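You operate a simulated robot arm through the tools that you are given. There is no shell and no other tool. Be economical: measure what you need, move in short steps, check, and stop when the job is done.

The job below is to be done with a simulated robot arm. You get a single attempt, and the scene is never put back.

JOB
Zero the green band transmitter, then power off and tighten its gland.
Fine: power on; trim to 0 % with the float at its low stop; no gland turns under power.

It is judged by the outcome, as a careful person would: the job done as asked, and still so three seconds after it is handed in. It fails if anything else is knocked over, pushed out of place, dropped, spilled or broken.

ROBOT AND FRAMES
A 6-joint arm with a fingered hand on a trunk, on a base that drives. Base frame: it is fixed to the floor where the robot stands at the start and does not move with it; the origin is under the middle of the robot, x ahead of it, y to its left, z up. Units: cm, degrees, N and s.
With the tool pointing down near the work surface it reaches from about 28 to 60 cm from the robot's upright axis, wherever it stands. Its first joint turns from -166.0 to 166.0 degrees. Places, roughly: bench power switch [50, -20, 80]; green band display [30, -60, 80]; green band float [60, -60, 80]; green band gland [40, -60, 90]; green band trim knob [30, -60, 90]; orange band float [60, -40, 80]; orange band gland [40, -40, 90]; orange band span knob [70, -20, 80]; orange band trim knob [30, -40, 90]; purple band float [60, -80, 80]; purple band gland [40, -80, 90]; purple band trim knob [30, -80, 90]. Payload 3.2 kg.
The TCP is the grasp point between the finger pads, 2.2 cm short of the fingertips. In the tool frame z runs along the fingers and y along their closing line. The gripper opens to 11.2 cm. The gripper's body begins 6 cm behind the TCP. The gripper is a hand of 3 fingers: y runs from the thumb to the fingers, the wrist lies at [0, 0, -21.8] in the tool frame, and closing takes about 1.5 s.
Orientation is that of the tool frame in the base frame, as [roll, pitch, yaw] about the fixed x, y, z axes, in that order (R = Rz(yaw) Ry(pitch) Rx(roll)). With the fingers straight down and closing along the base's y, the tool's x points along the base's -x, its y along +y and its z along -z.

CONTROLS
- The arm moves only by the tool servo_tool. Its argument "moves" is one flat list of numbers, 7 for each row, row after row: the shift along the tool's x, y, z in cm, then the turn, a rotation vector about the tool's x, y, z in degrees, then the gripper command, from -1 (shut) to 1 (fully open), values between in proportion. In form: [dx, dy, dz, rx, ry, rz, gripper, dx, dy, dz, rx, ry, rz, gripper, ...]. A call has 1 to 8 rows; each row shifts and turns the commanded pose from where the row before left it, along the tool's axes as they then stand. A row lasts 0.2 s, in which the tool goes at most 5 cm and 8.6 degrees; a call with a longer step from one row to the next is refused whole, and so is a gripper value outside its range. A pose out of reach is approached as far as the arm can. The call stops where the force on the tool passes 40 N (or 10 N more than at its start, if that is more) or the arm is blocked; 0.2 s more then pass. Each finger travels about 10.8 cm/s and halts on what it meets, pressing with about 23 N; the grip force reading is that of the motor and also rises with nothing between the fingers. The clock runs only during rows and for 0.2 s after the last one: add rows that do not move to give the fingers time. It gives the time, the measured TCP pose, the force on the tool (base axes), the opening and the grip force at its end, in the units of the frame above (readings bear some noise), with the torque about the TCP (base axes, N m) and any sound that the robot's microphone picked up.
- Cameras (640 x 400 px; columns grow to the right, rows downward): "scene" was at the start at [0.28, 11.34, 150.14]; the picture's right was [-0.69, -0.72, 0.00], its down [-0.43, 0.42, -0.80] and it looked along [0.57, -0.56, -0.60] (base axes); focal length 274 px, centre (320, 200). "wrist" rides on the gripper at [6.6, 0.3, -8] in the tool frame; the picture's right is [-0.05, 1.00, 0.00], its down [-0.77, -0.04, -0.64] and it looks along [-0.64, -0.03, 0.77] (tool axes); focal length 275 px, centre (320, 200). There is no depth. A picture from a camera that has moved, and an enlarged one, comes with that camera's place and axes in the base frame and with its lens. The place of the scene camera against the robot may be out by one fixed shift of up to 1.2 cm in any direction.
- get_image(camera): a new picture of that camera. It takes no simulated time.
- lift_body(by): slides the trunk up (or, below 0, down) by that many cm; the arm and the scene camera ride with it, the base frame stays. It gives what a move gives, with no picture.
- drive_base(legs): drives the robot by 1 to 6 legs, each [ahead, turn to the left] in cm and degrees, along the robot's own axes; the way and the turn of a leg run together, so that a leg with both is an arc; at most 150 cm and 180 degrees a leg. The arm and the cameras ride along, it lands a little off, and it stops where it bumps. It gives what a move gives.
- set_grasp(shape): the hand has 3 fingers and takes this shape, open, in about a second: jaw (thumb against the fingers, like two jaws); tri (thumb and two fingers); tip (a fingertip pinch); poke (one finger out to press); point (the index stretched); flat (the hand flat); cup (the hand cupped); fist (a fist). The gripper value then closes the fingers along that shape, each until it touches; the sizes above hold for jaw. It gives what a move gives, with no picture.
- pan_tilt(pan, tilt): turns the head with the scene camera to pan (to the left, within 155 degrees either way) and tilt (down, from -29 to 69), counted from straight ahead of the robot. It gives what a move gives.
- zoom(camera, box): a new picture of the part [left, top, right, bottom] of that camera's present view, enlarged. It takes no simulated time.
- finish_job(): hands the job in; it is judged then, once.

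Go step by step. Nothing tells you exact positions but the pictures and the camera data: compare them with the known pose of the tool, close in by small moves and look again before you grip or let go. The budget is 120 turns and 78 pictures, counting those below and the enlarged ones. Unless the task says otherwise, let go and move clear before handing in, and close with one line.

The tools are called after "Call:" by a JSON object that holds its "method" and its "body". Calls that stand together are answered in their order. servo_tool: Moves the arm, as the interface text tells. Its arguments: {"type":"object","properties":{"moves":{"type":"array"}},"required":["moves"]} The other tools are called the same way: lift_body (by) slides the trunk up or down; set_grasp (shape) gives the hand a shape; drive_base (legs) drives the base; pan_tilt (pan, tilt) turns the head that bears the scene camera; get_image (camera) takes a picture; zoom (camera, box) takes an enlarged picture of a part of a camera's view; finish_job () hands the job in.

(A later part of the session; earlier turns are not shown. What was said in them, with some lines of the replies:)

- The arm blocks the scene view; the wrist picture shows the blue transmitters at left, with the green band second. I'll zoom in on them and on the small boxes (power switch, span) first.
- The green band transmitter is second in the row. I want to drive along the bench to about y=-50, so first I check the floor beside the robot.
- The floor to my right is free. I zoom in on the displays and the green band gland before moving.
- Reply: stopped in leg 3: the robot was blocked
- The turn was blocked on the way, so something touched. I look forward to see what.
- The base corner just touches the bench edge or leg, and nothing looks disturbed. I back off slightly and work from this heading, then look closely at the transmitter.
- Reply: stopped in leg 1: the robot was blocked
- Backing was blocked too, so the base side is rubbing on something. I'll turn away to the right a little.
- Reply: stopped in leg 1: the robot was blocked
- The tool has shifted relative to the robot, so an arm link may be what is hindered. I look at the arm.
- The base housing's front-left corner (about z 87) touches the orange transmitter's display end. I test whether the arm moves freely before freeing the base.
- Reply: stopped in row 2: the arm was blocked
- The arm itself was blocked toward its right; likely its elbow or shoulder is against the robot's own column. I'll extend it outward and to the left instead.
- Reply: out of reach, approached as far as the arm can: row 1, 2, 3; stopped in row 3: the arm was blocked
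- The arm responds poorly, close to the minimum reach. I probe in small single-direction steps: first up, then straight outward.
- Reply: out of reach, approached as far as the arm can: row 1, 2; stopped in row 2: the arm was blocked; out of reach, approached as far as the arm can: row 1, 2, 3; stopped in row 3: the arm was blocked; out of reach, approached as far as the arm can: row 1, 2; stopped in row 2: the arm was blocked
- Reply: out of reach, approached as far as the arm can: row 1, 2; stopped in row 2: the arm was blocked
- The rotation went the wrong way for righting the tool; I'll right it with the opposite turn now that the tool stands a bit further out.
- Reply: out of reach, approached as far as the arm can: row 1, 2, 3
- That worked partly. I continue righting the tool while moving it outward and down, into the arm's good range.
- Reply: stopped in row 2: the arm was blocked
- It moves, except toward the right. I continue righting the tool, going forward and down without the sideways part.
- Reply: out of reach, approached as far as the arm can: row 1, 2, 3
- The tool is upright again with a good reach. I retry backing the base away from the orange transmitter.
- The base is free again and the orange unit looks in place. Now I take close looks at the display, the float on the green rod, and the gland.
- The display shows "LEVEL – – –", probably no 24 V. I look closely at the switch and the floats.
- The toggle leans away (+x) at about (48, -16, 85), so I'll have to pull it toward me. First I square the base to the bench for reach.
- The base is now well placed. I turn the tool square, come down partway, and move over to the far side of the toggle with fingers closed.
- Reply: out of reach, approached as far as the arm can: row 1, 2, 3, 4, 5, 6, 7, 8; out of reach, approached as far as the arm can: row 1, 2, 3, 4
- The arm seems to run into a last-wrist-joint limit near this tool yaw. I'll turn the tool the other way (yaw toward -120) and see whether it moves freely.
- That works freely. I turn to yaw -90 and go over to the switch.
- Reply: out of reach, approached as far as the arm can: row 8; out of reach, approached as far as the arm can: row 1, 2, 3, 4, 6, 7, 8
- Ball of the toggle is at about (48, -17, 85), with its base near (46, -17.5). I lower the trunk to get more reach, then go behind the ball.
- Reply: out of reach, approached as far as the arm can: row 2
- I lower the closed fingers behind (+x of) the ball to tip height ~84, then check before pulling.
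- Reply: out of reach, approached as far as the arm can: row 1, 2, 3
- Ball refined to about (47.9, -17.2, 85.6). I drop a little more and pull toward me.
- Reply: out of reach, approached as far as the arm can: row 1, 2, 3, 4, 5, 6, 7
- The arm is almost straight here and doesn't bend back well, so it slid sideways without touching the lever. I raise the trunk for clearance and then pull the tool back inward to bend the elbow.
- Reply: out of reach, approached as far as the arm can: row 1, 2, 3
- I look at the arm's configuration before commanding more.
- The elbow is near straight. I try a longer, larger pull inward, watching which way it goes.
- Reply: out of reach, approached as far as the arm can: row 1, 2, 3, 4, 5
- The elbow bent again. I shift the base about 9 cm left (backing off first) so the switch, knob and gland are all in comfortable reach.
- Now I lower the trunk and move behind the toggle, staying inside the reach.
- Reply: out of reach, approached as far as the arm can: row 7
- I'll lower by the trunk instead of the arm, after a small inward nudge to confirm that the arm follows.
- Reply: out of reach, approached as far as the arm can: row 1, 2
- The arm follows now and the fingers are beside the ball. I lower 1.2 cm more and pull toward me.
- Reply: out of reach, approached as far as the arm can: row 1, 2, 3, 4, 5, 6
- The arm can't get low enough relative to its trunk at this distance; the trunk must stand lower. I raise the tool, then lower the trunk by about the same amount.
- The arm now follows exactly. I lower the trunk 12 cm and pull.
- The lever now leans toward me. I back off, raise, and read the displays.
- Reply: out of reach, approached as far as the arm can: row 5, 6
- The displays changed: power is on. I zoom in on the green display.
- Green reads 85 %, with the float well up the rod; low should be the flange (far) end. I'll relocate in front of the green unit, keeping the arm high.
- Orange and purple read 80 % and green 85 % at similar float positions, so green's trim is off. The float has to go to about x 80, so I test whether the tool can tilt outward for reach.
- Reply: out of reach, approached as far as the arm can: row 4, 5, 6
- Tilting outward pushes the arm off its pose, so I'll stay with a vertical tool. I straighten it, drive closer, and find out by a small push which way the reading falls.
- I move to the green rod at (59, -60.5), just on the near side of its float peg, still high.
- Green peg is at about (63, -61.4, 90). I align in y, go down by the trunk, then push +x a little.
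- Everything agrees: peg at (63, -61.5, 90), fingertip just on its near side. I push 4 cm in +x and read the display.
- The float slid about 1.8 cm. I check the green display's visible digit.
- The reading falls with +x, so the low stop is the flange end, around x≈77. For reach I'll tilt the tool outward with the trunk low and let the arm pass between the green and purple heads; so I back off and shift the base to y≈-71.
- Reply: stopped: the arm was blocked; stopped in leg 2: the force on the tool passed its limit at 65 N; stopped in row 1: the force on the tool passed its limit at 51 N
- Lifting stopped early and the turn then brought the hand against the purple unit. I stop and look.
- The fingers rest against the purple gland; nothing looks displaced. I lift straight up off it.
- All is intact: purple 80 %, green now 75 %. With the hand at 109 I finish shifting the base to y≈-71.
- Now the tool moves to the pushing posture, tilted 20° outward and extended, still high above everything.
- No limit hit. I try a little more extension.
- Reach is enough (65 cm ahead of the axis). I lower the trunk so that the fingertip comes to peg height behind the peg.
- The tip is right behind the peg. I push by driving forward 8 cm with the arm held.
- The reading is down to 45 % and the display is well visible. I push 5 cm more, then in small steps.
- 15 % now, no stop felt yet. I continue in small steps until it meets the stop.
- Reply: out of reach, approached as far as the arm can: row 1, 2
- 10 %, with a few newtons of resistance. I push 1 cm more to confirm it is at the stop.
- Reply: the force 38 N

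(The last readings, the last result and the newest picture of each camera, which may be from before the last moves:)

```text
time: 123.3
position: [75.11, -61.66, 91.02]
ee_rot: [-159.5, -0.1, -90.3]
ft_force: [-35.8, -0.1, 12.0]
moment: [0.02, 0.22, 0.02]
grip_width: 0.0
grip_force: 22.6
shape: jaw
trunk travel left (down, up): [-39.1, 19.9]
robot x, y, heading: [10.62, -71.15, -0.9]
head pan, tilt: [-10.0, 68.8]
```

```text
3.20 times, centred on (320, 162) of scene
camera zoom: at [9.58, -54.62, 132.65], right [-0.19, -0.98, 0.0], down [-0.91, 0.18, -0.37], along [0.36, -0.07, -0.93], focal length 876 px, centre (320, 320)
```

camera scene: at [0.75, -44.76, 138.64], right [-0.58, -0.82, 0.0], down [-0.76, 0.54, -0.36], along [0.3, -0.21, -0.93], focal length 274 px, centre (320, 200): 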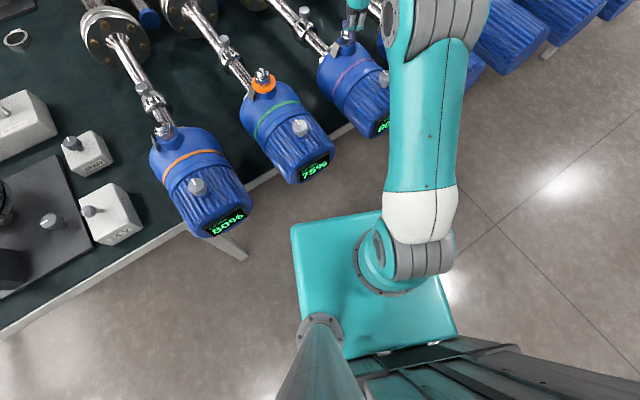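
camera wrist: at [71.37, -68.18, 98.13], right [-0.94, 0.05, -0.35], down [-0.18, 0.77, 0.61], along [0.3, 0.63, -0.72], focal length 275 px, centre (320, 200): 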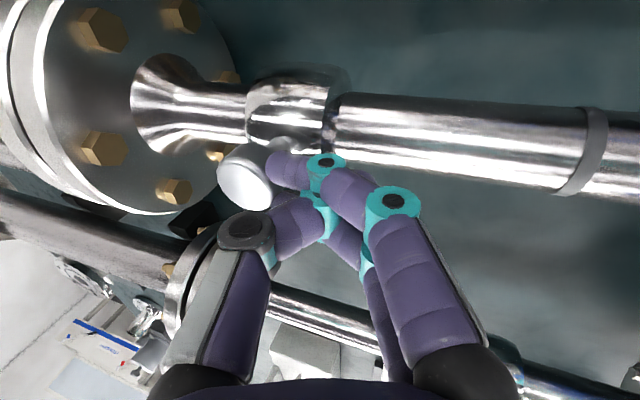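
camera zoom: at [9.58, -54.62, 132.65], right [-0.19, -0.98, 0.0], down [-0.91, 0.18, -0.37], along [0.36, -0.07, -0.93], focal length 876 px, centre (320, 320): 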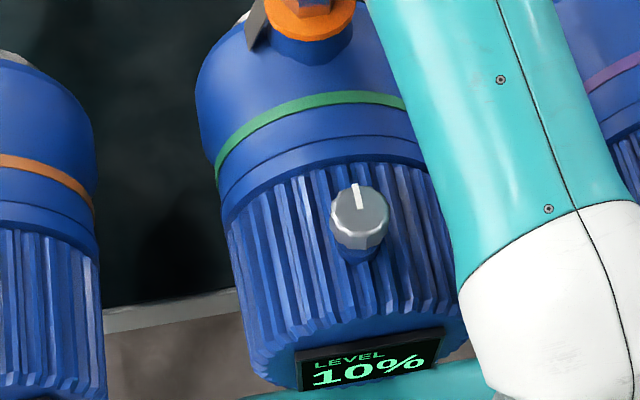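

At 36 N it doesn't move any more: the float is at its low stop, reading 10 %. I back straight off and raise.

Call:
{"method": "drive_base", "body": {"legs": [[-15, 0]]}}

Call:
{"method": "lift_body", "body": {"by": 18}}

Call:
{"method": "servo_tool", "body": {"moves": [0, 3, -1, -5, 0, 0, 0, 0, 3, -1, -5, 0, 0, 0, 0, 3, -0.5, -5, 0, 0, 0, 0, 3, 0, -5.3, 0, 0, 0, 0, 3, 0, 0, 0, 0, 0, 0, 3, 0, 0, 0, 0, 0, 0, 3, 0, 0, 0, 0, 0]}}

Call:
{"method": "get_image", "body": {"camera": "wrist"}}

```text
time: 124.7
position: [60.46, -61.39, 90.69]
ee_rot: [-159.8, -0.1, -90.3]
ft_force: [-0.8, 0.4, -0.3]
moment: [-0.03, 0.01, 0.02]
grip_width: 0.0
grip_force: 22.5
shape: jaw
trunk travel left (down, up): [-39.1, 19.9]
robot x, y, heading: [-4.71, -71.04, -0.6]
head pan, tilt: [-10.0, 68.8]
```

```text
time: 126.7
position: [60.48, -61.41, 108.61]
ee_rot: [-159.7, 0.0, -90.2]
ft_force: [-0.7, 0.2, 0.1]
moment: [0.01, 0.0, 0.01]
grip_width: 0.0
grip_force: 22.8
shape: jaw
trunk travel left (down, up): [-57.1, 1.9]
robot x, y, heading: [-4.48, -70.91, -0.9]
head pan, tilt: [-10.0, 68.8]
```

```text
time: 128.3
position: [39.08, -61.18, 108.21]
ee_rot: [179.9, -0.1, -90.3]
ft_force: [0.2, -0.4, 0.3]
moment: [0.0, 0.02, -0.02]
grip_width: 5.59
grip_force: 0.1
shape: jaw
trunk travel left (down, up): [-57.1, 1.9]
robot x, y, heading: [-4.61, -71.08, -0.6]
head pan, tilt: [-10.0, 68.8]
```

```text
15 pictures are left
camera wrist: at [38.66, -67.85, 116.41], right [-1.0, 0.05, 0.0], down [0.04, 0.77, 0.63], along [0.03, 0.63, -0.77], focal length 275 px, centre (320, 200)
```

wrist: 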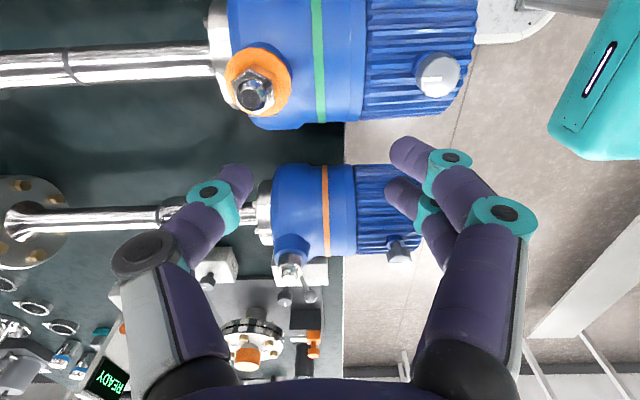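

Knob top is at about (29.7, -61.3, 94), about 3.4 cm wide. I go above it with the fingers open 5.6 cm and lower by the trunk most of the way.

Call:
{"method": "servo_tool", "body": {"moves": [0, 2.3, -2, 0, 0, 0, 0, 0, 2.3, -2, 0, 0, 0, 0, 0, 2.4, -2, 0, 0, 0, 0, 0.1, 2.4, -2, 0, 0, 0, 0, 0, 0, 0, 0, 0, 0, 0]}}

Call:
{"method": "lift_body", "body": {"by": -17}}

Call:
{"method": "get_image", "body": {"camera": "wrist"}}

```text
time: 129.5
position: [29.61, -61.22, 116.37]
ee_rot: [179.9, -0.1, -90.3]
ft_force: [0.5, -0.4, -0.3]
moment: [0.01, -0.03, 0.03]
grip_width: 5.58
grip_force: 0.0
shape: jaw
trunk travel left (down, up): [-57.1, 1.9]
robot x, y, heading: [-4.73, -70.53, -1.2]
head pan, tilt: [-10.0, 68.8]
```

```text
time: 131.4
position: [29.55, -61.17, 99.36]
ee_rot: [-180.0, -0.1, -90.4]
ft_force: [0.5, 0.0, -0.2]
moment: [0.01, 0.04, 0.03]
grip_width: 5.6
grip_force: 0.2
shape: jaw
trunk travel left (down, up): [-40.1, 18.9]
robot x, y, heading: [-4.65, -70.76, -1.2]
head pan, tilt: [-10.0, 68.8]
```

```text
14 pictures are left
camera wrist: at [29.2, -67.76, 107.49], right [-1.0, 0.05, 0.0], down [0.04, 0.77, 0.63], along [0.03, 0.63, -0.77], focal length 275 px, centre (320, 200)
```

wrist: 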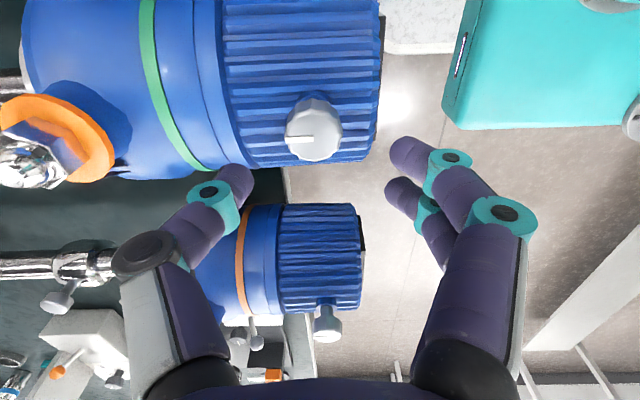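

Alignment is nearly right; I shift 3 mm, lower the rest, and close on the knob.

Call:
{"method": "servo_tool", "body": {"moves": [0.3, -0.25, 0, 0, 0, 0, 0, 0, 0, 0, 0, 0, 0, 0]}}

Call:
{"method": "lift_body", "body": {"by": -5.5}}

Call:
{"method": "servo_tool", "body": {"moves": [0, 0, 0, 0, 0, 0, -0.3, 0, 0, 0, 0, 0, 0, -0.5, 0, 0, 0, 0, 0, 0, -0.5, 0, 0, 0, 0, 0, 0, -0.5, 0, 0, 0, 0, 0, 0, -0.5]}}

Call:
{"method": "get_image", "body": {"camera": "wrist"}}

```text
time: 132.0
position: [29.94, -61.39, 99.33]
ee_rot: [-180.0, 0.0, -90.4]
ft_force: [0.1, -0.6, 0.0]
moment: [0.0, 0.03, 0.01]
grip_width: 5.6
grip_force: 0.0
shape: jaw
trunk travel left (down, up): [-40.1, 18.9]
robot x, y, heading: [-4.76, -70.83, -0.9]
head pan, tilt: [-10.0, 68.8]
```

```text
time: 132.9
position: [29.81, -61.46, 93.72]
ee_rot: [-179.9, -0.2, -90.3]
ft_force: [0.2, -0.1, -0.6]
moment: [0.02, -0.01, 0.02]
grip_width: 5.6
grip_force: 0.2
shape: jaw
trunk travel left (down, up): [-34.6, 24.4]
robot x, y, heading: [-4.75, -70.77, -0.7]
head pan, tilt: [-10.0, 68.8]
```

```text
time: 134.1
position: [29.73, -61.45, 93.9]
ee_rot: [-180.0, -0.1, -90.3]
ft_force: [0.6, 0.4, -0.4]
moment: [0.01, 0.02, 0.0]
grip_width: 2.83
grip_force: 0.0
shape: jaw
trunk travel left (down, up): [-34.6, 24.4]
robot x, y, heading: [-4.39, -70.53, -0.7]
head pan, tilt: [-10.0, 68.8]
```

```text
13 pictures are left
camera wrist: at [29.47, -68.06, 101.96], right [-1.0, 0.05, 0.0], down [0.04, 0.77, 0.63], along [0.03, 0.63, -0.77], focal length 275 px, centre (320, 200)
```

wrist: 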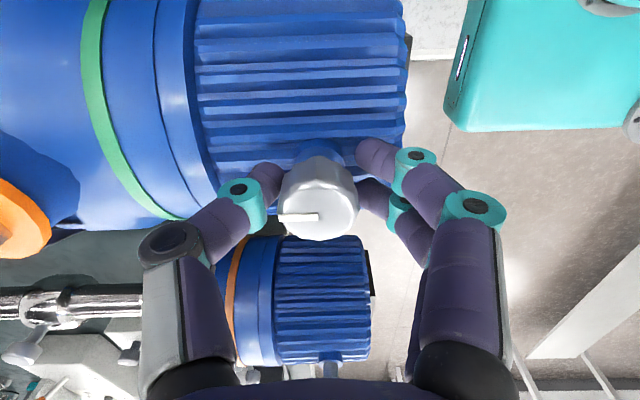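

The knob axis is at about y -61.85, its top at 95. I shift 4 mm, then close fully on it.

Call:
{"method": "servo_tool", "body": {"moves": [0.4, 0, 0, 0, 0, 0, -0.5, 0, 0, 0, 0, 0, 0, -1, 0, 0, 0, 0, 0, 0, -1, 0, 0, 0, 0, 0, 0, -1, 0, 0, 0, 0, 0, 0, -1]}}

```text
time: 135.3
position: [29.87, -61.87, 93.89]
ee_rot: [179.8, -0.1, -90.4]
ft_force: [-0.9, -3.0, -18.9]
moment: [-0.05, 0.03, -0.03]
grip_width: 1.0
grip_force: 22.7
shape: jaw
trunk travel left (down, up): [-34.6, 24.4]
robot x, y, heading: [-4.75, -70.68, -0.9]
head pan, tilt: [-10.0, 68.8]
```

The fingers closed under the cap on the thin stem. I open, rise 1.6 cm, and grip the cap itself.

Call:
{"method": "servo_tool", "body": {"moves": [0, 0, 0, 0, 0, 0, -0.3, 0, 0, 0, 0, 0, 0, -0.2, 0, 0, -0.8, 0, 0, 0, -0.2, 0, 0, -0.8, 0, 0, 0, -0.2, 0, 0, 0, 0, 0, 0, -1, 0, 0, 0, 0, 0, 0, -1, 0, 0, 0, 0, 0, 0, -1, 0, 0, 0, 0, 0, 0, -1]}}

Call:
{"method": "get_image", "body": {"camera": "wrist"}}

```text
time: 137.1
position: [29.81, -61.95, 95.44]
ee_rot: [180.0, -0.1, -90.4]
ft_force: [0.2, -3.7, -2.1]
moment: [-0.05, -0.02, -0.02]
grip_width: 1.9
grip_force: 22.4
shape: jaw
trunk travel left (down, up): [-34.6, 24.4]
robot x, y, heading: [-4.48, -70.75, -1.0]
head pan, tilt: [-10.0, 68.8]
```

```text
12 pictures are left
camera wrist: at [29.47, -68.54, 103.57], right [-1.0, 0.05, 0.0], down [0.04, 0.77, 0.63], along [0.03, 0.63, -0.77], focal length 275 px, centre (320, 200)
```

wrist: 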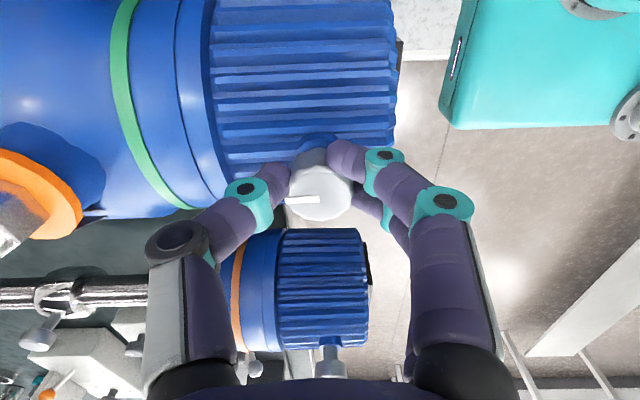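

The cap is held. I turn it 24° counter-clockwise and read the display.

Call:
{"method": "servo_tool", "body": {"moves": [0, 0, 0, 0, 0, -6, -1, 0, 0, 0, 0, 0, -6, -1, 0, 0, 0, 0, 0, -6, -1, 0, 0, 0, 0, 0, -6, -1, 0, 0, 0, 0, 0, 0, -1]}}

Call:
{"method": "zoom", "body": {"camera": "scene", "box": [200, 40, 440, 190]}}

```text
time: 138.3
position: [29.97, -61.94, 95.5]
ee_rot: [180.0, 0.0, -66.2]
ft_force: [11.4, -4.7, 2.6]
moment: [-0.03, -0.19, -0.09]
grip_width: 1.9
grip_force: 23.6
shape: jaw
trunk travel left (down, up): [-34.6, 24.4]
robot x, y, heading: [-4.63, -71.02, -1.0]
head pan, tilt: [-10.0, 68.8]
```

```text
2.67 times, centred on (320, 115) of scene
camera zoom: at [-4.6, -54.44, 128.15], right [-0.19, -0.98, 0.0], down [-0.92, 0.18, -0.36], along [0.35, -0.07, -0.93], focal length 730 px, centre (320, 427)
```

zoom: 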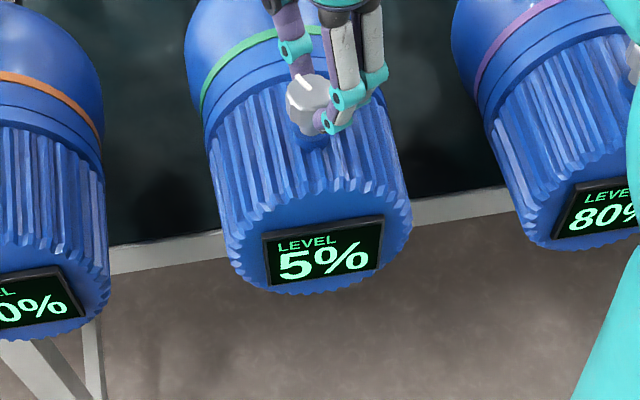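

It dropped to 5 %, the right direction. I turn 24° more.

Call:
{"method": "servo_tool", "body": {"moves": [0, 0, 0, 0, 0, -6, -1, 0, 0, 0, 0, 0, -6, -1, 0, 0, 0, 0, 0, -6, -1, 0, 0, 0, 0, 0, -6, -1, 0, 0, 0, 0, 0, 0, -1]}}

Call:
{"method": "zoom", "body": {"camera": "scene", "box": [200, 40, 440, 190]}}

```text
time: 139.5
position: [29.99, -62.04, 95.3]
ee_rot: [-180.0, -0.1, -42.4]
ft_force: [25.2, -4.9, 13.4]
moment: [0.08, -0.51, -0.2]
grip_width: 2.04
grip_force: 23.4
shape: jaw
trunk travel left (down, up): [-34.6, 24.4]
robot x, y, heading: [-4.37, -70.82, -0.8]
head pan, tilt: [-10.0, 68.8]
```

```text
2.67 times, centred on (320, 115) of scene
camera zoom: at [-4.47, -54.47, 128.16], right [-0.19, -0.98, 0.0], down [-0.92, 0.18, -0.36], along [0.35, -0.07, -0.93], focal length 730 px, centre (320, 427)
```

zoom: 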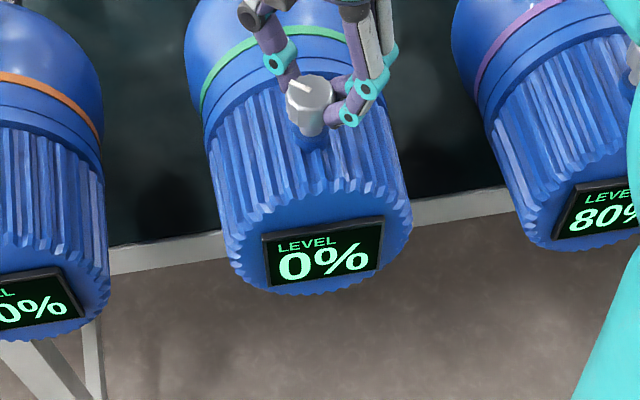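

It reads 0 %. The display steps by 5, so I check the centring: relax the grip, turn 8° further and read again.

Call:
{"method": "servo_tool", "body": {"moves": [0, 0, 0, 0, 0, 0, -0.4, 0, 0, 0, 0, 0, 0, -0.4, 0, 0, 0, 0, 0, 0, -1, 0, 0, 0, 0, 0, 0, -1, 0, 0, 0, 0, 0, 0, -1, 0, 0, 0, 0, 0, -4, -1, 0, 0, 0, 0, 0, -4, -1, 0, 0, 0, 0, 0, 0, -1]}}

Call:
{"method": "zoom", "body": {"camera": "scene", "box": [200, 40, 440, 190]}}

```text
time: 141.3
position: [29.81, -61.87, 95.4]
ee_rot: [179.8, 0.0, -34.3]
ft_force: [-3.8, 1.8, -14.4]
moment: [-0.06, 0.11, -0.01]
grip_width: 1.95
grip_force: 23.1
shape: jaw
trunk travel left (down, up): [-34.6, 24.4]
robot x, y, heading: [-4.47, -70.87, -0.8]
head pan, tilt: [-10.0, 68.8]
```

```text
2.67 times, centred on (320, 115) of scene
camera zoom: at [-4.73, -54.33, 128.12], right [-0.19, -0.98, 0.0], down [-0.92, 0.18, -0.36], along [0.36, -0.07, -0.93], focal length 730 px, centre (320, 427)
```

zoom: 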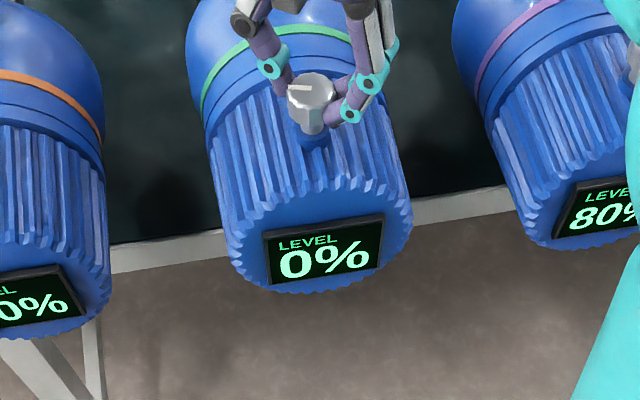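

Still 0 %. One more probe 12° on tells me where the middle of the 0 % band lies.

Call:
{"method": "servo_tool", "body": {"moves": [0, 0, 0, 0, 0, -6, -1, 0, 0, 0, 0, 0, -6, -1, 0, 0, 0, 0, 0, 0, -1]}}

Call:
{"method": "zoom", "body": {"camera": "scene", "box": [200, 40, 440, 190]}}

```text
time: 142.1
position: [30.07, -61.91, 95.43]
ee_rot: [179.9, 0.0, -22.3]
ft_force: [-1.5, -0.8, -20.7]
moment: [-0.12, 0.08, -0.01]
grip_width: 1.9
grip_force: 23.1
shape: jaw
trunk travel left (down, up): [-34.6, 24.4]
robot x, y, heading: [-4.44, -70.92, -0.9]
head pan, tilt: [-10.0, 68.8]
```

```text
2.67 times, centred on (320, 115) of scene
camera zoom: at [-4.65, -54.33, 128.12], right [-0.19, -0.98, 0.0], down [-0.92, 0.18, -0.36], along [0.35, -0.07, -0.93], focal length 730 px, centre (320, 427)
```

zoom: 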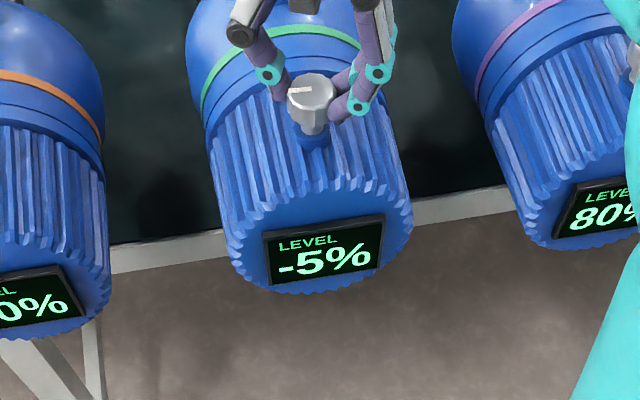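

-5 % at 68° puts the middle of the band around 50°. I turn back 18°, release and lift off, then verify.

Call:
{"method": "servo_tool", "body": {"moves": [0, 0, 0, 0, 0, 6, -1, 0, 0, 0, 0, 0, 6, -1, 0, 0, 0, 0, 0, 6, -1, 0, 0, 0, 0, 0, 0, -1, 0, 0, 0, 0, 0, 0, -0.4, 0, 0, 0, 0, 0, 0, 0, 0, 0, 0, 0, 0, 0, 0]}}

Call:
{"method": "lift_body", "body": {"by": 20}}

Call:
{"method": "get_image", "body": {"camera": "scene"}}

```text
time: 143.7
position: [29.88, -61.93, 95.61]
ee_rot: [179.9, -0.1, -40.4]
ft_force: [-0.1, 0.6, -0.3]
moment: [0.0, 0.01, -0.04]
grip_width: 5.54
grip_force: 0.1
shape: jaw
trunk travel left (down, up): [-34.6, 24.4]
robot x, y, heading: [-4.64, -70.74, -0.9]
head pan, tilt: [-10.0, 68.8]
```

```text
time: 145.9
position: [29.95, -61.79, 115.49]
ee_rot: [179.9, 0.0, -40.4]
ft_force: [0.2, 0.6, -0.2]
moment: [0.01, -0.01, 0.03]
grip_width: 5.53
grip_force: 0.0
shape: jaw
trunk travel left (down, up): [-54.6, 4.4]
robot x, y, heading: [-4.72, -70.8, -0.7]
head pan, tilt: [-10.0, 68.8]
```

```text
7 pictures are left
camera scene: at [-4.76, -54.37, 148.13], right [-0.19, -0.98, 0.0], down [-0.92, 0.18, -0.36], along [0.36, -0.07, -0.93], focal length 274 px, centre (320, 200)
```

scene: 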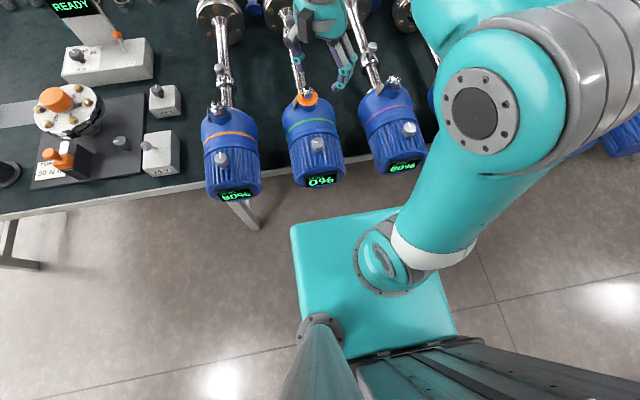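

Green holds 0 % with the hand clear. Next I drive left to the power switch, closing the hand and turning it to yaw -90.

Call:
{"method": "drive_base", "body": {"legs": [[0, 90], [38, 0], [0, -90]]}}

Call:
{"method": "servo_tool", "body": {"moves": [0, 0, 0, 0, 0, 8, -1, 0, 0, 0, 0, 0, 8, -1, 0, 0, 0, 0, 0, 8, -1, 0, 0, 0, 0, 0, 8, -1, 0, 0, 0, 0, 0, 8, -1, 0, 0, 0, 0, 0, 8, -1, 0, 0, 0, 0, 0, 1.6, -1, 0, 0, 0, 0, 0, 0, -1]}}

```text
time: 155.9
position: [29.76, -23.52, 115.68]
ee_rot: [179.9, -0.1, -38.7]
ft_force: [0.2, -0.4, -0.1]
moment: [-0.04, -0.03, 0.02]
grip_width: 5.55
grip_force: 0.0
shape: jaw
trunk travel left (down, up): [-54.6, 4.4]
robot x, y, heading: [-4.72, -33.46, 0.8]
head pan, tilt: [-10.0, 68.8]
```

```text
time: 157.7
position: [29.59, -23.52, 115.56]
ee_rot: [179.9, -0.1, -88.2]
ft_force: [-0.3, -0.5, 0.3]
moment: [0.01, 0.03, 0.01]
grip_width: 0.03
grip_force: 22.4
shape: jaw
trunk travel left (down, up): [-54.6, 4.4]
robot x, y, heading: [-4.5, -33.52, 0.8]
head pan, tilt: [-10.0, 68.8]
```

I move to the near side of the toggle and lower most of the way, then look.

Call:
{"method": "servo_tool", "body": {"moves": [-1.6, -2.35, 0.9, 0, 0, 1.8, -1, -1.6, -2.35, 0.9, 0, 0, 0, -1, -1.6, -2.35, 0.9, 0, 0, 0, -1, -1.6, -2.35, 0.8, 0, 0, 0, -1, 0, 0, 0, 0, 0, 0, -1]}}

Call:
{"method": "lift_body", "body": {"by": -18}}

Call:
{"method": "get_image", "body": {"camera": "wrist"}}

```text
time: 158.9
position: [38.99, -17.08, 112.27]
ee_rot: [-179.9, -0.1, -90.0]
ft_force: [0.5, -0.1, -0.3]
moment: [0.0, 0.0, -0.01]
grip_width: 0.0
grip_force: 23.8
shape: jaw
trunk travel left (down, up): [-54.6, 4.4]
robot x, y, heading: [-4.49, -33.09, 0.9]
head pan, tilt: [-10.0, 68.8]
```

```text
time: 160.9
position: [38.89, -17.17, 94.12]
ee_rot: [-180.0, 0.0, -90.1]
ft_force: [0.1, 1.3, 0.3]
moment: [-0.01, 0.0, 0.01]
grip_width: 0.0
grip_force: 23.2
shape: jaw
trunk travel left (down, up): [-36.6, 22.4]
robot x, y, heading: [-4.62, -33.74, 0.6]
head pan, tilt: [-10.0, 68.8]
```

```text
6 pictures are left
camera wrist: at [38.66, -23.71, 102.3], right [-1.0, 0.05, 0.0], down [0.04, 0.77, 0.63], along [0.03, 0.63, -0.77], focal length 275 px, centre (320, 200)
```

wrist: 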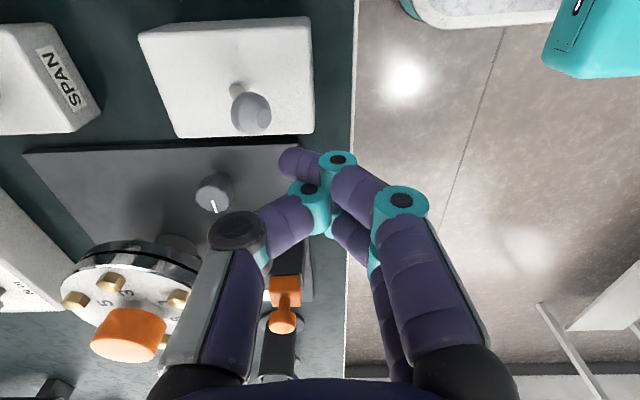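

Ball is at (43.3, -17.3, 85.6), the fingers just in front of it. I lower 7.8 cm and push 6.6 cm away.

Call:
{"method": "lift_body", "body": {"by": -7.8}}

Call:
{"method": "servo_tool", "body": {"moves": [0, -1, 0, 0, 0, 0, -1, 0, -1, 0, 0, 0, 0, -1, 0, -1, 0, 0, 0, 0, -1, 0, -1, 0, 0, 0, 0, -1, 0, -1, 0, 0, 0, 0, -1, 0, -1, 0, 0, 0, 0, -1, 0, -0.8, 0, 0, 0, 0, -1, 0, 0, 0, 0, 0, 0, -1]}}

```text
time: 162.1
position: [38.84, -17.14, 86.28]
ee_rot: [179.9, -0.1, -89.9]
ft_force: [-0.9, -0.5, 0.3]
moment: [-0.02, -0.01, -0.02]
grip_width: 0.02
grip_force: 23.0
shape: jaw
trunk travel left (down, up): [-28.8, 30.2]
robot x, y, heading: [-4.45, -33.64, 0.8]
head pan, tilt: [-10.0, 68.8]
```

```text
time: 163.9
position: [45.65, -17.32, 86.33]
ee_rot: [179.9, -0.1, -90.0]
ft_force: [-6.6, -1.0, 1.7]
moment: [0.02, 0.09, -0.01]
grip_width: 0.0
grip_force: 23.2
shape: jaw
trunk travel left (down, up): [-28.8, 30.2]
robot x, y, heading: [-4.82, -33.38, 0.9]
head pan, tilt: [-10.0, 68.8]
```

Same end force as when it flipped before. I nudge 0.5 cm more, retreat, lift and check the displays.

Call:
{"method": "servo_tool", "body": {"moves": [0, -0.5, 0, 0, 0, 0, -1, 0, 2, 0, 0, 0, 0, -1, 0, 3, 0, 0, 0, 0, -1, 0, 1, 0, 0, 0, 0, -1, 0, 0, 0, 0, 0, 0, -1]}}

Call:
{"method": "lift_body", "body": {"by": 28}}

Call:
{"method": "get_image", "body": {"camera": "scene"}}

```text
time: 165.1
position: [40.24, -17.41, 86.3]
ee_rot: [179.8, 0.0, -90.1]
ft_force: [0.1, -0.2, 0.1]
moment: [0.0, -0.02, 0.02]
grip_width: 0.0
grip_force: 22.9
shape: jaw
trunk travel left (down, up): [-28.8, 30.2]
robot x, y, heading: [-4.54, -33.42, 0.7]
head pan, tilt: [-10.0, 68.8]
```

```text
time: 167.9
position: [40.36, -17.42, 114.3]
ee_rot: [180.0, -0.1, -90.0]
ft_force: [-1.1, 0.7, 0.4]
moment: [0.0, 0.02, 0.0]
grip_width: 0.0
grip_force: 22.8
shape: jaw
trunk travel left (down, up): [-56.8, 2.2]
robot x, y, heading: [-4.12, -33.66, 0.9]
head pan, tilt: [-10.0, 68.8]
```

```text
5 pictures are left
camera scene: at [-5.23, -17.09, 150.33], right [-0.16, -0.99, 0.0], down [-0.92, 0.15, -0.36], along [0.36, -0.06, -0.93], focal length 274 px, centre (320, 200)
```

scene: 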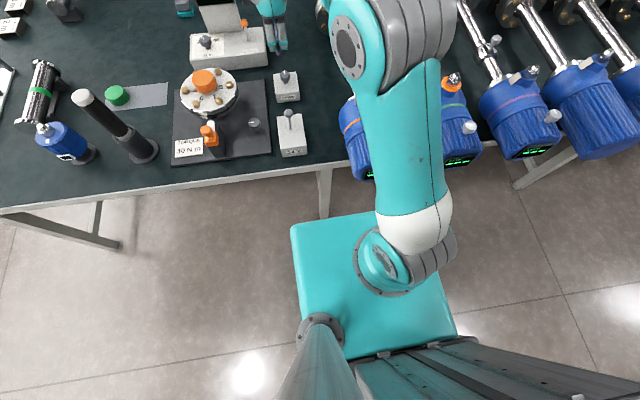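

The displays appear dashed again, so power is off. I drive back to the green unit for the gland, turning the hand counter-clockwise meanwhile so there's room for a long clockwise stroke.

Call:
{"method": "drive_base", "body": {"legs": [[0, -90.8], [38, 0], [0, 90]]}}

Call:
{"method": "servo_tool", "body": {"moves": [0, 0, 0, 0, 0, -8.5, -1, 0, 0, 0, 0, 0, -8.5, -1, 0, 0, 0, 0, 0, -8.5, -1, 0, 0, 0, 0, 0, -8.5, -1, 0, 0, 0, 0, 0, -8.5, -1, 0, 0, 0, 0, 0, -8.5, -1, 0, 0, 0, 0, 0, -8.5, -1, 0, 0, 0, 0, 0, -8.5, -1]}}

Call:
{"method": "servo_tool", "body": {"moves": [0, 0, 0, 0, 0, -8.5, -1, 0, 0, 0, 0, 0, -8.5, -1, 0, 0, 0, 0, 0, -8.5, -1, 0, 0, 0, 0, 0, -8.5, -1, 0, 0, 0, 0, 0, -8.5, -1, 0, 0, 0, 0, 0, -8.5, -1, 0, 0, 0, 0, 0, -8.5, -0.1, 0, 0, 0, 0, 0, -8.5, -0.1]}}

```text
time: 178.1
position: [39.82, -54.96, 114.35]
ee_rot: [180.0, -0.1, -89.0]
ft_force: [-0.5, 0.9, -0.4]
moment: [-0.01, -0.01, 0.0]
grip_width: 0.0
grip_force: 22.9
shape: jaw
trunk travel left (down, up): [-56.8, 2.2]
robot x, y, heading: [-4.71, -71.81, 1.6]
head pan, tilt: [-10.0, 68.8]
```

```text
time: 179.9
position: [39.9, -54.95, 114.42]
ee_rot: [179.9, -0.1, -20.8]
ft_force: [-0.1, 0.1, 0.0]
moment: [-0.02, 0.01, -0.01]
grip_width: 0.0
grip_force: 23.3
shape: jaw
trunk travel left (down, up): [-56.8, 2.2]
robot x, y, heading: [-5.04, -71.84, 1.9]
head pan, tilt: [-10.0, 68.8]
```

```text
time: 181.7
position: [39.72, -54.91, 114.34]
ee_rot: [179.9, 0.0, 47.0]
ft_force: [-0.8, -0.5, -0.1]
moment: [-0.04, -0.01, -0.01]
grip_width: 4.97
grip_force: 0.0
shape: jaw
trunk travel left (down, up): [-56.8, 2.2]
robot x, y, heading: [-4.83, -71.73, 2.0]
head pan, tilt: [-10.0, 68.8]
```

I turn to yaw 90 and move over the gland, then lower most of the way and look.

Call:
{"method": "servo_tool", "body": {"moves": [0, 0, 0, 0, 0, -8.6, -0.1, 0, 0, 0, 0, 0, -8.6, -0.1, 0, 0, 0, 0, 0, -8.6, -0.1, 0, 0, 0, 0, 0, -8.6, -0.1, 0, 0, 0, 0, 0, -8.6, -0.1, -2.2, 1.4, 0, 0, 0, 0, -0.1, -2.2, 1.4, 0, 0, 0, 0, -0.1, -2.2, 1.4, 0, 0, 0, 0, -0.1]}}

Call:
{"method": "lift_body", "body": {"by": -12.5}}

Call:
{"method": "get_image", "body": {"camera": "wrist"}}

```text
time: 183.5
position: [44.09, -61.66, 114.37]
ee_rot: [-179.9, 0.1, 90.0]
ft_force: [-0.1, -1.2, 0.0]
moment: [-0.03, -0.02, 0.0]
grip_width: 5.01
grip_force: 0.0
shape: jaw
trunk travel left (down, up): [-56.8, 2.2]
robot x, y, heading: [-4.92, -71.99, 1.6]
head pan, tilt: [-10.0, 68.8]
```

```text
time: 185.0
position: [44.11, -61.58, 101.9]
ee_rot: [-180.0, 0.0, 90.0]
ft_force: [-0.1, -0.3, -0.1]
moment: [0.0, 0.02, 0.0]
grip_width: 5.0
grip_force: 0.1
shape: jaw
trunk travel left (down, up): [-44.3, 14.7]
robot x, y, heading: [-4.8, -71.36, 1.5]
head pan, tilt: [-10.0, 68.8]
```

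```text
4 pictures are left
camera wrist: at [44.4, -54.94, 110.04], right [1.0, -0.05, 0.0], down [-0.04, -0.77, 0.64], along [-0.03, -0.64, -0.77], focal length 275 px, centre (320, 200)
```

wrist: 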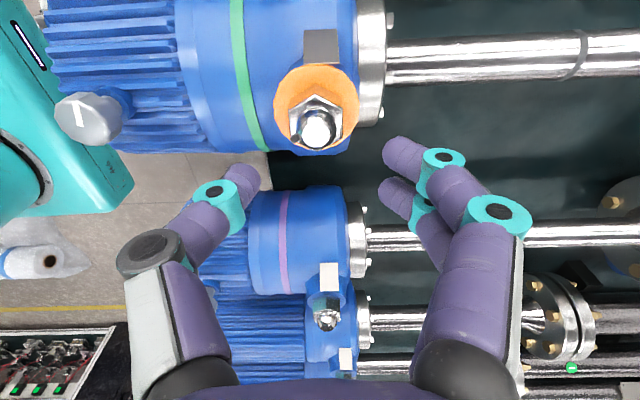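

Nut centre is at about (43.9, -61.5), z 94–95, the disc at z 93. I zoom once to see how the hexagon's flats lie.

Call:
{"method": "zoom", "body": {"camera": "wrist", "box": [266, 50, 366, 160]}}

```text
3.64 times, centred on (316, 105) of wrist
camera zoom: at [44.4, -54.94, 110.04], right [1.0, -0.05, 0.0], down [-0.04, -0.77, 0.64], along [-0.03, -0.64, -0.77], focal length 1001 px, centre (334, 546)
```

zoom: 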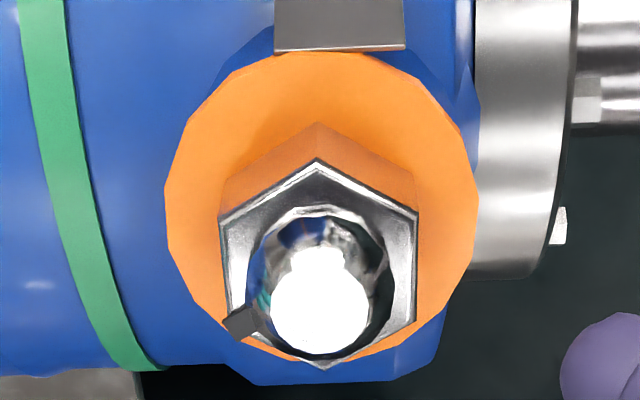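

The flats face ±x, exactly the closing line. I centre, lower, grip the nut and start turning clockwise.

Call:
{"method": "servo_tool", "body": {"moves": [0, -0.2, 0, 0, 0, 0, -0.1, 0, 0, 0, 0, 0, 0, -0.1]}}

Call:
{"method": "lift_body", "body": {"by": -6.2}}

Call:
{"method": "servo_tool", "body": {"moves": [0, 0, 0, 0, 0, 0, -1, 0, 0, 0, 0, 0, 0, -1, 0, 0, 0, 0, 0, 0, -1, 0, 0, 0, 0, 0, 0, -1, 0, 0, 0, 0, 0, 0, -1]}}

```text
time: 185.6
position: [43.99, -61.66, 101.89]
ee_rot: [179.9, 0.1, 90.0]
ft_force: [-0.2, -0.1, 0.2]
moment: [0.02, 0.03, 0.01]
grip_width: 5.03
grip_force: 0.0
shape: jaw
trunk travel left (down, up): [-44.3, 14.7]
robot x, y, heading: [-5.09, -71.77, 1.8]
head pan, tilt: [-10.0, 68.8]
```

```text
time: 186.7
position: [43.79, -61.63, 95.7]
ee_rot: [179.9, 0.1, 90.0]
ft_force: [0.2, -0.1, 0.0]
moment: [0.0, -0.02, -0.02]
grip_width: 5.02
grip_force: 0.1
shape: jaw
trunk travel left (down, up): [-38.1, 20.9]
robot x, y, heading: [-4.99, -71.6, 1.7]
head pan, tilt: [-10.0, 68.8]
```

```text
time: 187.9
position: [43.84, -61.68, 95.59]
ee_rot: [180.0, 0.1, 90.1]
ft_force: [-0.1, -3.1, -2.7]
moment: [-0.05, -0.02, 0.01]
grip_width: 2.38
grip_force: 23.2
shape: jaw
trunk travel left (down, up): [-38.1, 20.9]
robot x, y, heading: [-4.71, -71.75, 2.1]
head pan, tilt: [-10.0, 68.8]
```

The nut is held at 2.4 cm. I turn clockwise in steps, watching the torque.

Call:
{"method": "servo_tool", "body": {"moves": [0, 0, 0, 0, 0, 6, -1, 0, 0, 0, 0, 0, 6, -1, 0, 0, 0, 0, 0, 6, -1, 0, 0, 0, 0, 0, 6, -1, 0, 0, 0, 0, 0, 6, -1, 0, 0, 0, 0, 0, 0, -1]}}

Call:
{"method": "servo_tool", "body": {"moves": [0, 0, 0, 0, 0, 6, -1, 0, 0, 0, 0, 0, 6, -1, 0, 0, 0, 0, 0, 6, -1, 0, 0, 0, 0, 0, 6, -1, 0, 0, 0, 0, 0, 6, -1, 0, 0, 0, 0, 0, 0, -1]}}

```text
time: 189.3
position: [43.77, -61.6, 95.82]
ee_rot: [179.8, 0.1, 59.9]
ft_force: [-4.6, -2.9, -2.8]
moment: [-0.06, 0.09, 0.06]
grip_width: 2.36
grip_force: 23.2
shape: jaw
trunk travel left (down, up): [-38.1, 20.9]
robot x, y, heading: [-4.86, -71.78, 1.7]
head pan, tilt: [-10.0, 68.8]
```

```text
time: 190.7
position: [43.76, -61.55, 95.8]
ee_rot: [179.9, 0.0, 29.9]
ft_force: [-14.2, -0.7, -1.1]
moment: [0.01, 0.23, 0.07]
grip_width: 2.4
grip_force: 22.7
shape: jaw
trunk travel left (down, up): [-38.1, 20.9]
robot x, y, heading: [-4.75, -72.01, 1.9]
head pan, tilt: [-10.0, 68.8]
```

The nut turns with the hand. I continue.

Call:
{"method": "servo_tool", "body": {"moves": [0, 0, 0, 0, 0, 6, -1, 0, 0, 0, 0, 0, 6, -1, 0, 0, 0, 0, 0, 6, -1, 0, 0, 0, 0, 0, 6, -1, 0, 0, 0, 0, 0, 6, -1, 0, 0, 0, 0, 0, 0, -1]}}

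Call:
{"method": "servo_tool", "body": {"moves": [0, 0, 0, 0, 0, 6, -1, 0, 0, 0, 0, 0, 6, -1, 0, 0, 0, 0, 0, 6, -1, 0, 0, 0, 0, 0, 6, -1, 0, 0, 0, 0, 0, 6, -1, 0, 0, 0, 0, 0, 0, -1]}}

```text
time: 192.1
position: [43.63, -61.4, 95.8]
ee_rot: [179.9, -0.1, -0.1]
ft_force: [-17.7, 4.6, -4.2]
moment: [0.1, 0.24, 0.06]
grip_width: 2.36
grip_force: 23.2
shape: jaw
trunk travel left (down, up): [-38.1, 20.9]
robot x, y, heading: [-4.82, -72.01, 1.5]
head pan, tilt: [-10.0, 68.8]
```

```text
time: 193.5
position: [43.7, -61.36, 95.73]
ee_rot: [179.9, -0.1, -29.9]
ft_force: [-18.6, 12.8, -7.5]
moment: [0.22, 0.31, 0.05]
grip_width: 2.33
grip_force: 23.2
shape: jaw
trunk travel left (down, up): [-38.1, 20.9]
robot x, y, heading: [-4.66, -71.9, 1.8]
head pan, tilt: [-10.0, 68.8]
```

120° done with little torque. I relieve the side load by 3 mm and continue.

Call:
{"method": "servo_tool", "body": {"moves": [-0.3, 0, 0, 0, 0, 6, -1, 0, 0, 0, 0, 0, 6, -1, 0, 0, 0, 0, 0, 6, -1, 0, 0, 0, 0, 0, 6, -1, 0, 0, 0, 0, 0, 6, -1, 0, 0, 0, 0, 0, 0, -1]}}

Call:
{"method": "servo_tool", "body": {"moves": [0, 0, 0, 0, 0, 6, -1, 0, 0, 0, 0, 0, 6, -1, 0, 0, 0, 0, 0, 6, -1, 0, 0, 0, 0, 0, 6, -1, 0, 0, 0, 0, 0, 6, -1, 0, 0, 0, 0, 0, 0, -1]}}

Call:
{"method": "get_image", "body": {"camera": "wrist"}}

```text
time: 194.9
position: [43.86, -61.72, 95.66]
ee_rot: [-180.0, -0.1, -60.0]
ft_force: [10.4, -7.8, -0.1]
moment: [-0.06, -0.14, 0.39]
grip_width: 2.32
grip_force: 23.0
shape: jaw
trunk travel left (down, up): [-38.1, 20.9]
robot x, y, heading: [-4.9, -71.85, 1.7]
head pan, tilt: [-10.0, 68.8]
```

```text
time: 196.3
position: [43.86, -61.86, 95.73]
ee_rot: [180.0, -0.2, -90.1]
ft_force: [2.4, -28.6, -8.4]
moment: [-0.38, -0.06, 0.6]
grip_width: 2.23
grip_force: 22.9
shape: jaw
trunk travel left (down, up): [-38.1, 20.9]
robot x, y, heading: [-4.85, -71.99, 1.6]
head pan, tilt: [-10.0, 68.8]
```

```text
2 pictures are left
camera wrist: at [43.49, -68.42, 103.83], right [-1.0, 0.05, 0.0], down [0.04, 0.77, 0.63], along [0.03, 0.63, -0.77], focal length 275 px, centre (320, 200)
```

wrist: 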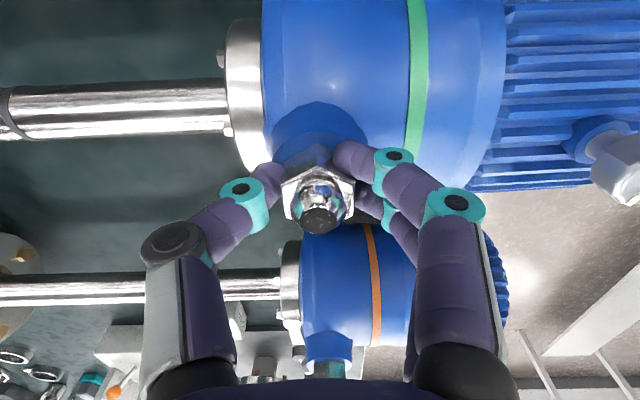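

The orange loose-mark has vanished under the nut and the torque rose to 0.6 N·m: it's snug. A last 12° confirms firmness.

Call:
{"method": "servo_tool", "body": {"moves": [-0.2, 0, 0, 0, 0, 4, -1, 0, 0, 0, 0, 0, 4, -1, 0, 0, 0, 0, 0, 4, -1, 0, 0, 0, 0, 0, 0, -1]}}

```text
time: 196.9
position: [43.72, -61.93, 95.74]
ee_rot: [-179.8, -0.5, -98.5]
ft_force: [-1.2, -20.7, -4.0]
moment: [-0.27, 0.07, 0.61]
grip_width: 2.21
grip_force: 23.0
shape: jaw
trunk travel left (down, up): [-38.1, 20.9]
robot x, y, heading: [-4.94, -71.87, 0.9]
head pan, tilt: [-10.0, 68.8]
stopped in row 3: the force on the tool passed its limit at 40 N (the readings are from after the stop); the commanded pose is now the measured one
```

It's firmly tight. I release and lift clear, then check the scene.

Call:
{"method": "servo_tool", "body": {"moves": [0, 0, 0, 0, 0, 0, -0.5, 0, 0, 0, 0, 0, 0, -0.1, 0, 0, 0, 0, 0, 0, 0, 0, 0, 0, 0, 0, 0, 0]}}

Call:
{"method": "lift_body", "body": {"by": 20}}

Call:
{"method": "zoom", "body": {"camera": "scene", "box": [180, 40, 460, 215]}}

```text
time: 197.9
position: [43.62, -61.49, 95.67]
ee_rot: [-179.8, -0.4, -98.4]
ft_force: [0.7, 0.4, -1.3]
moment: [-0.01, 0.03, -0.02]
grip_width: 5.51
grip_force: 0.0
shape: jaw
trunk travel left (down, up): [-38.1, 20.9]
robot x, y, heading: [-5.06, -72.29, 1.6]
head pan, tilt: [-10.0, 68.8]
```

```text
time: 200.1
position: [43.75, -61.39, 115.66]
ee_rot: [-179.8, -0.5, -98.3]
ft_force: [-0.3, 0.0, 0.4]
moment: [-0.02, 0.02, 0.02]
grip_width: 5.55
grip_force: 0.0
shape: jaw
trunk travel left (down, up): [-58.1, 0.9]
robot x, y, heading: [-5.17, -72.15, 1.5]
head pan, tilt: [-10.0, 68.8]
```

```text
2.29 times, centred on (320, 128) of scene
camera zoom: at [-5.64, -55.43, 151.63], right [-0.15, -0.99, 0.0], down [-0.92, 0.14, -0.36], along [0.36, -0.05, -0.93], focal length 626 px, centre (320, 366)
```

zoom: 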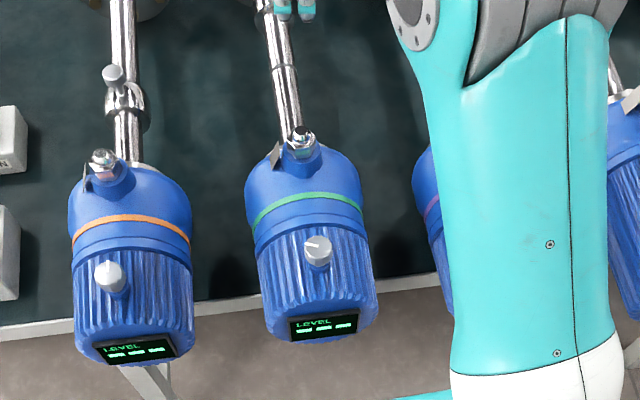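

The displays show dashes, so power is off. The green gland sits flush with no orange showing, the trim knob is where I left it, and the hand is clear, so I hand in.

Call:
{"method": "finish_job", "body": {}}

```text
The job is handed in.
```

The green band transmitter read 0 % with its float at the low stop and the power on; I then switched the bench power off and tightened the gland until the orange mark was gone. Its display steps by 5 %, so 0 % is exact only to about that step. Along the way the base touched the orange transmitter and the hand pressed on the purple unit's gland (about 65 N); in the pictures both looked in place, and each still read 80 %.
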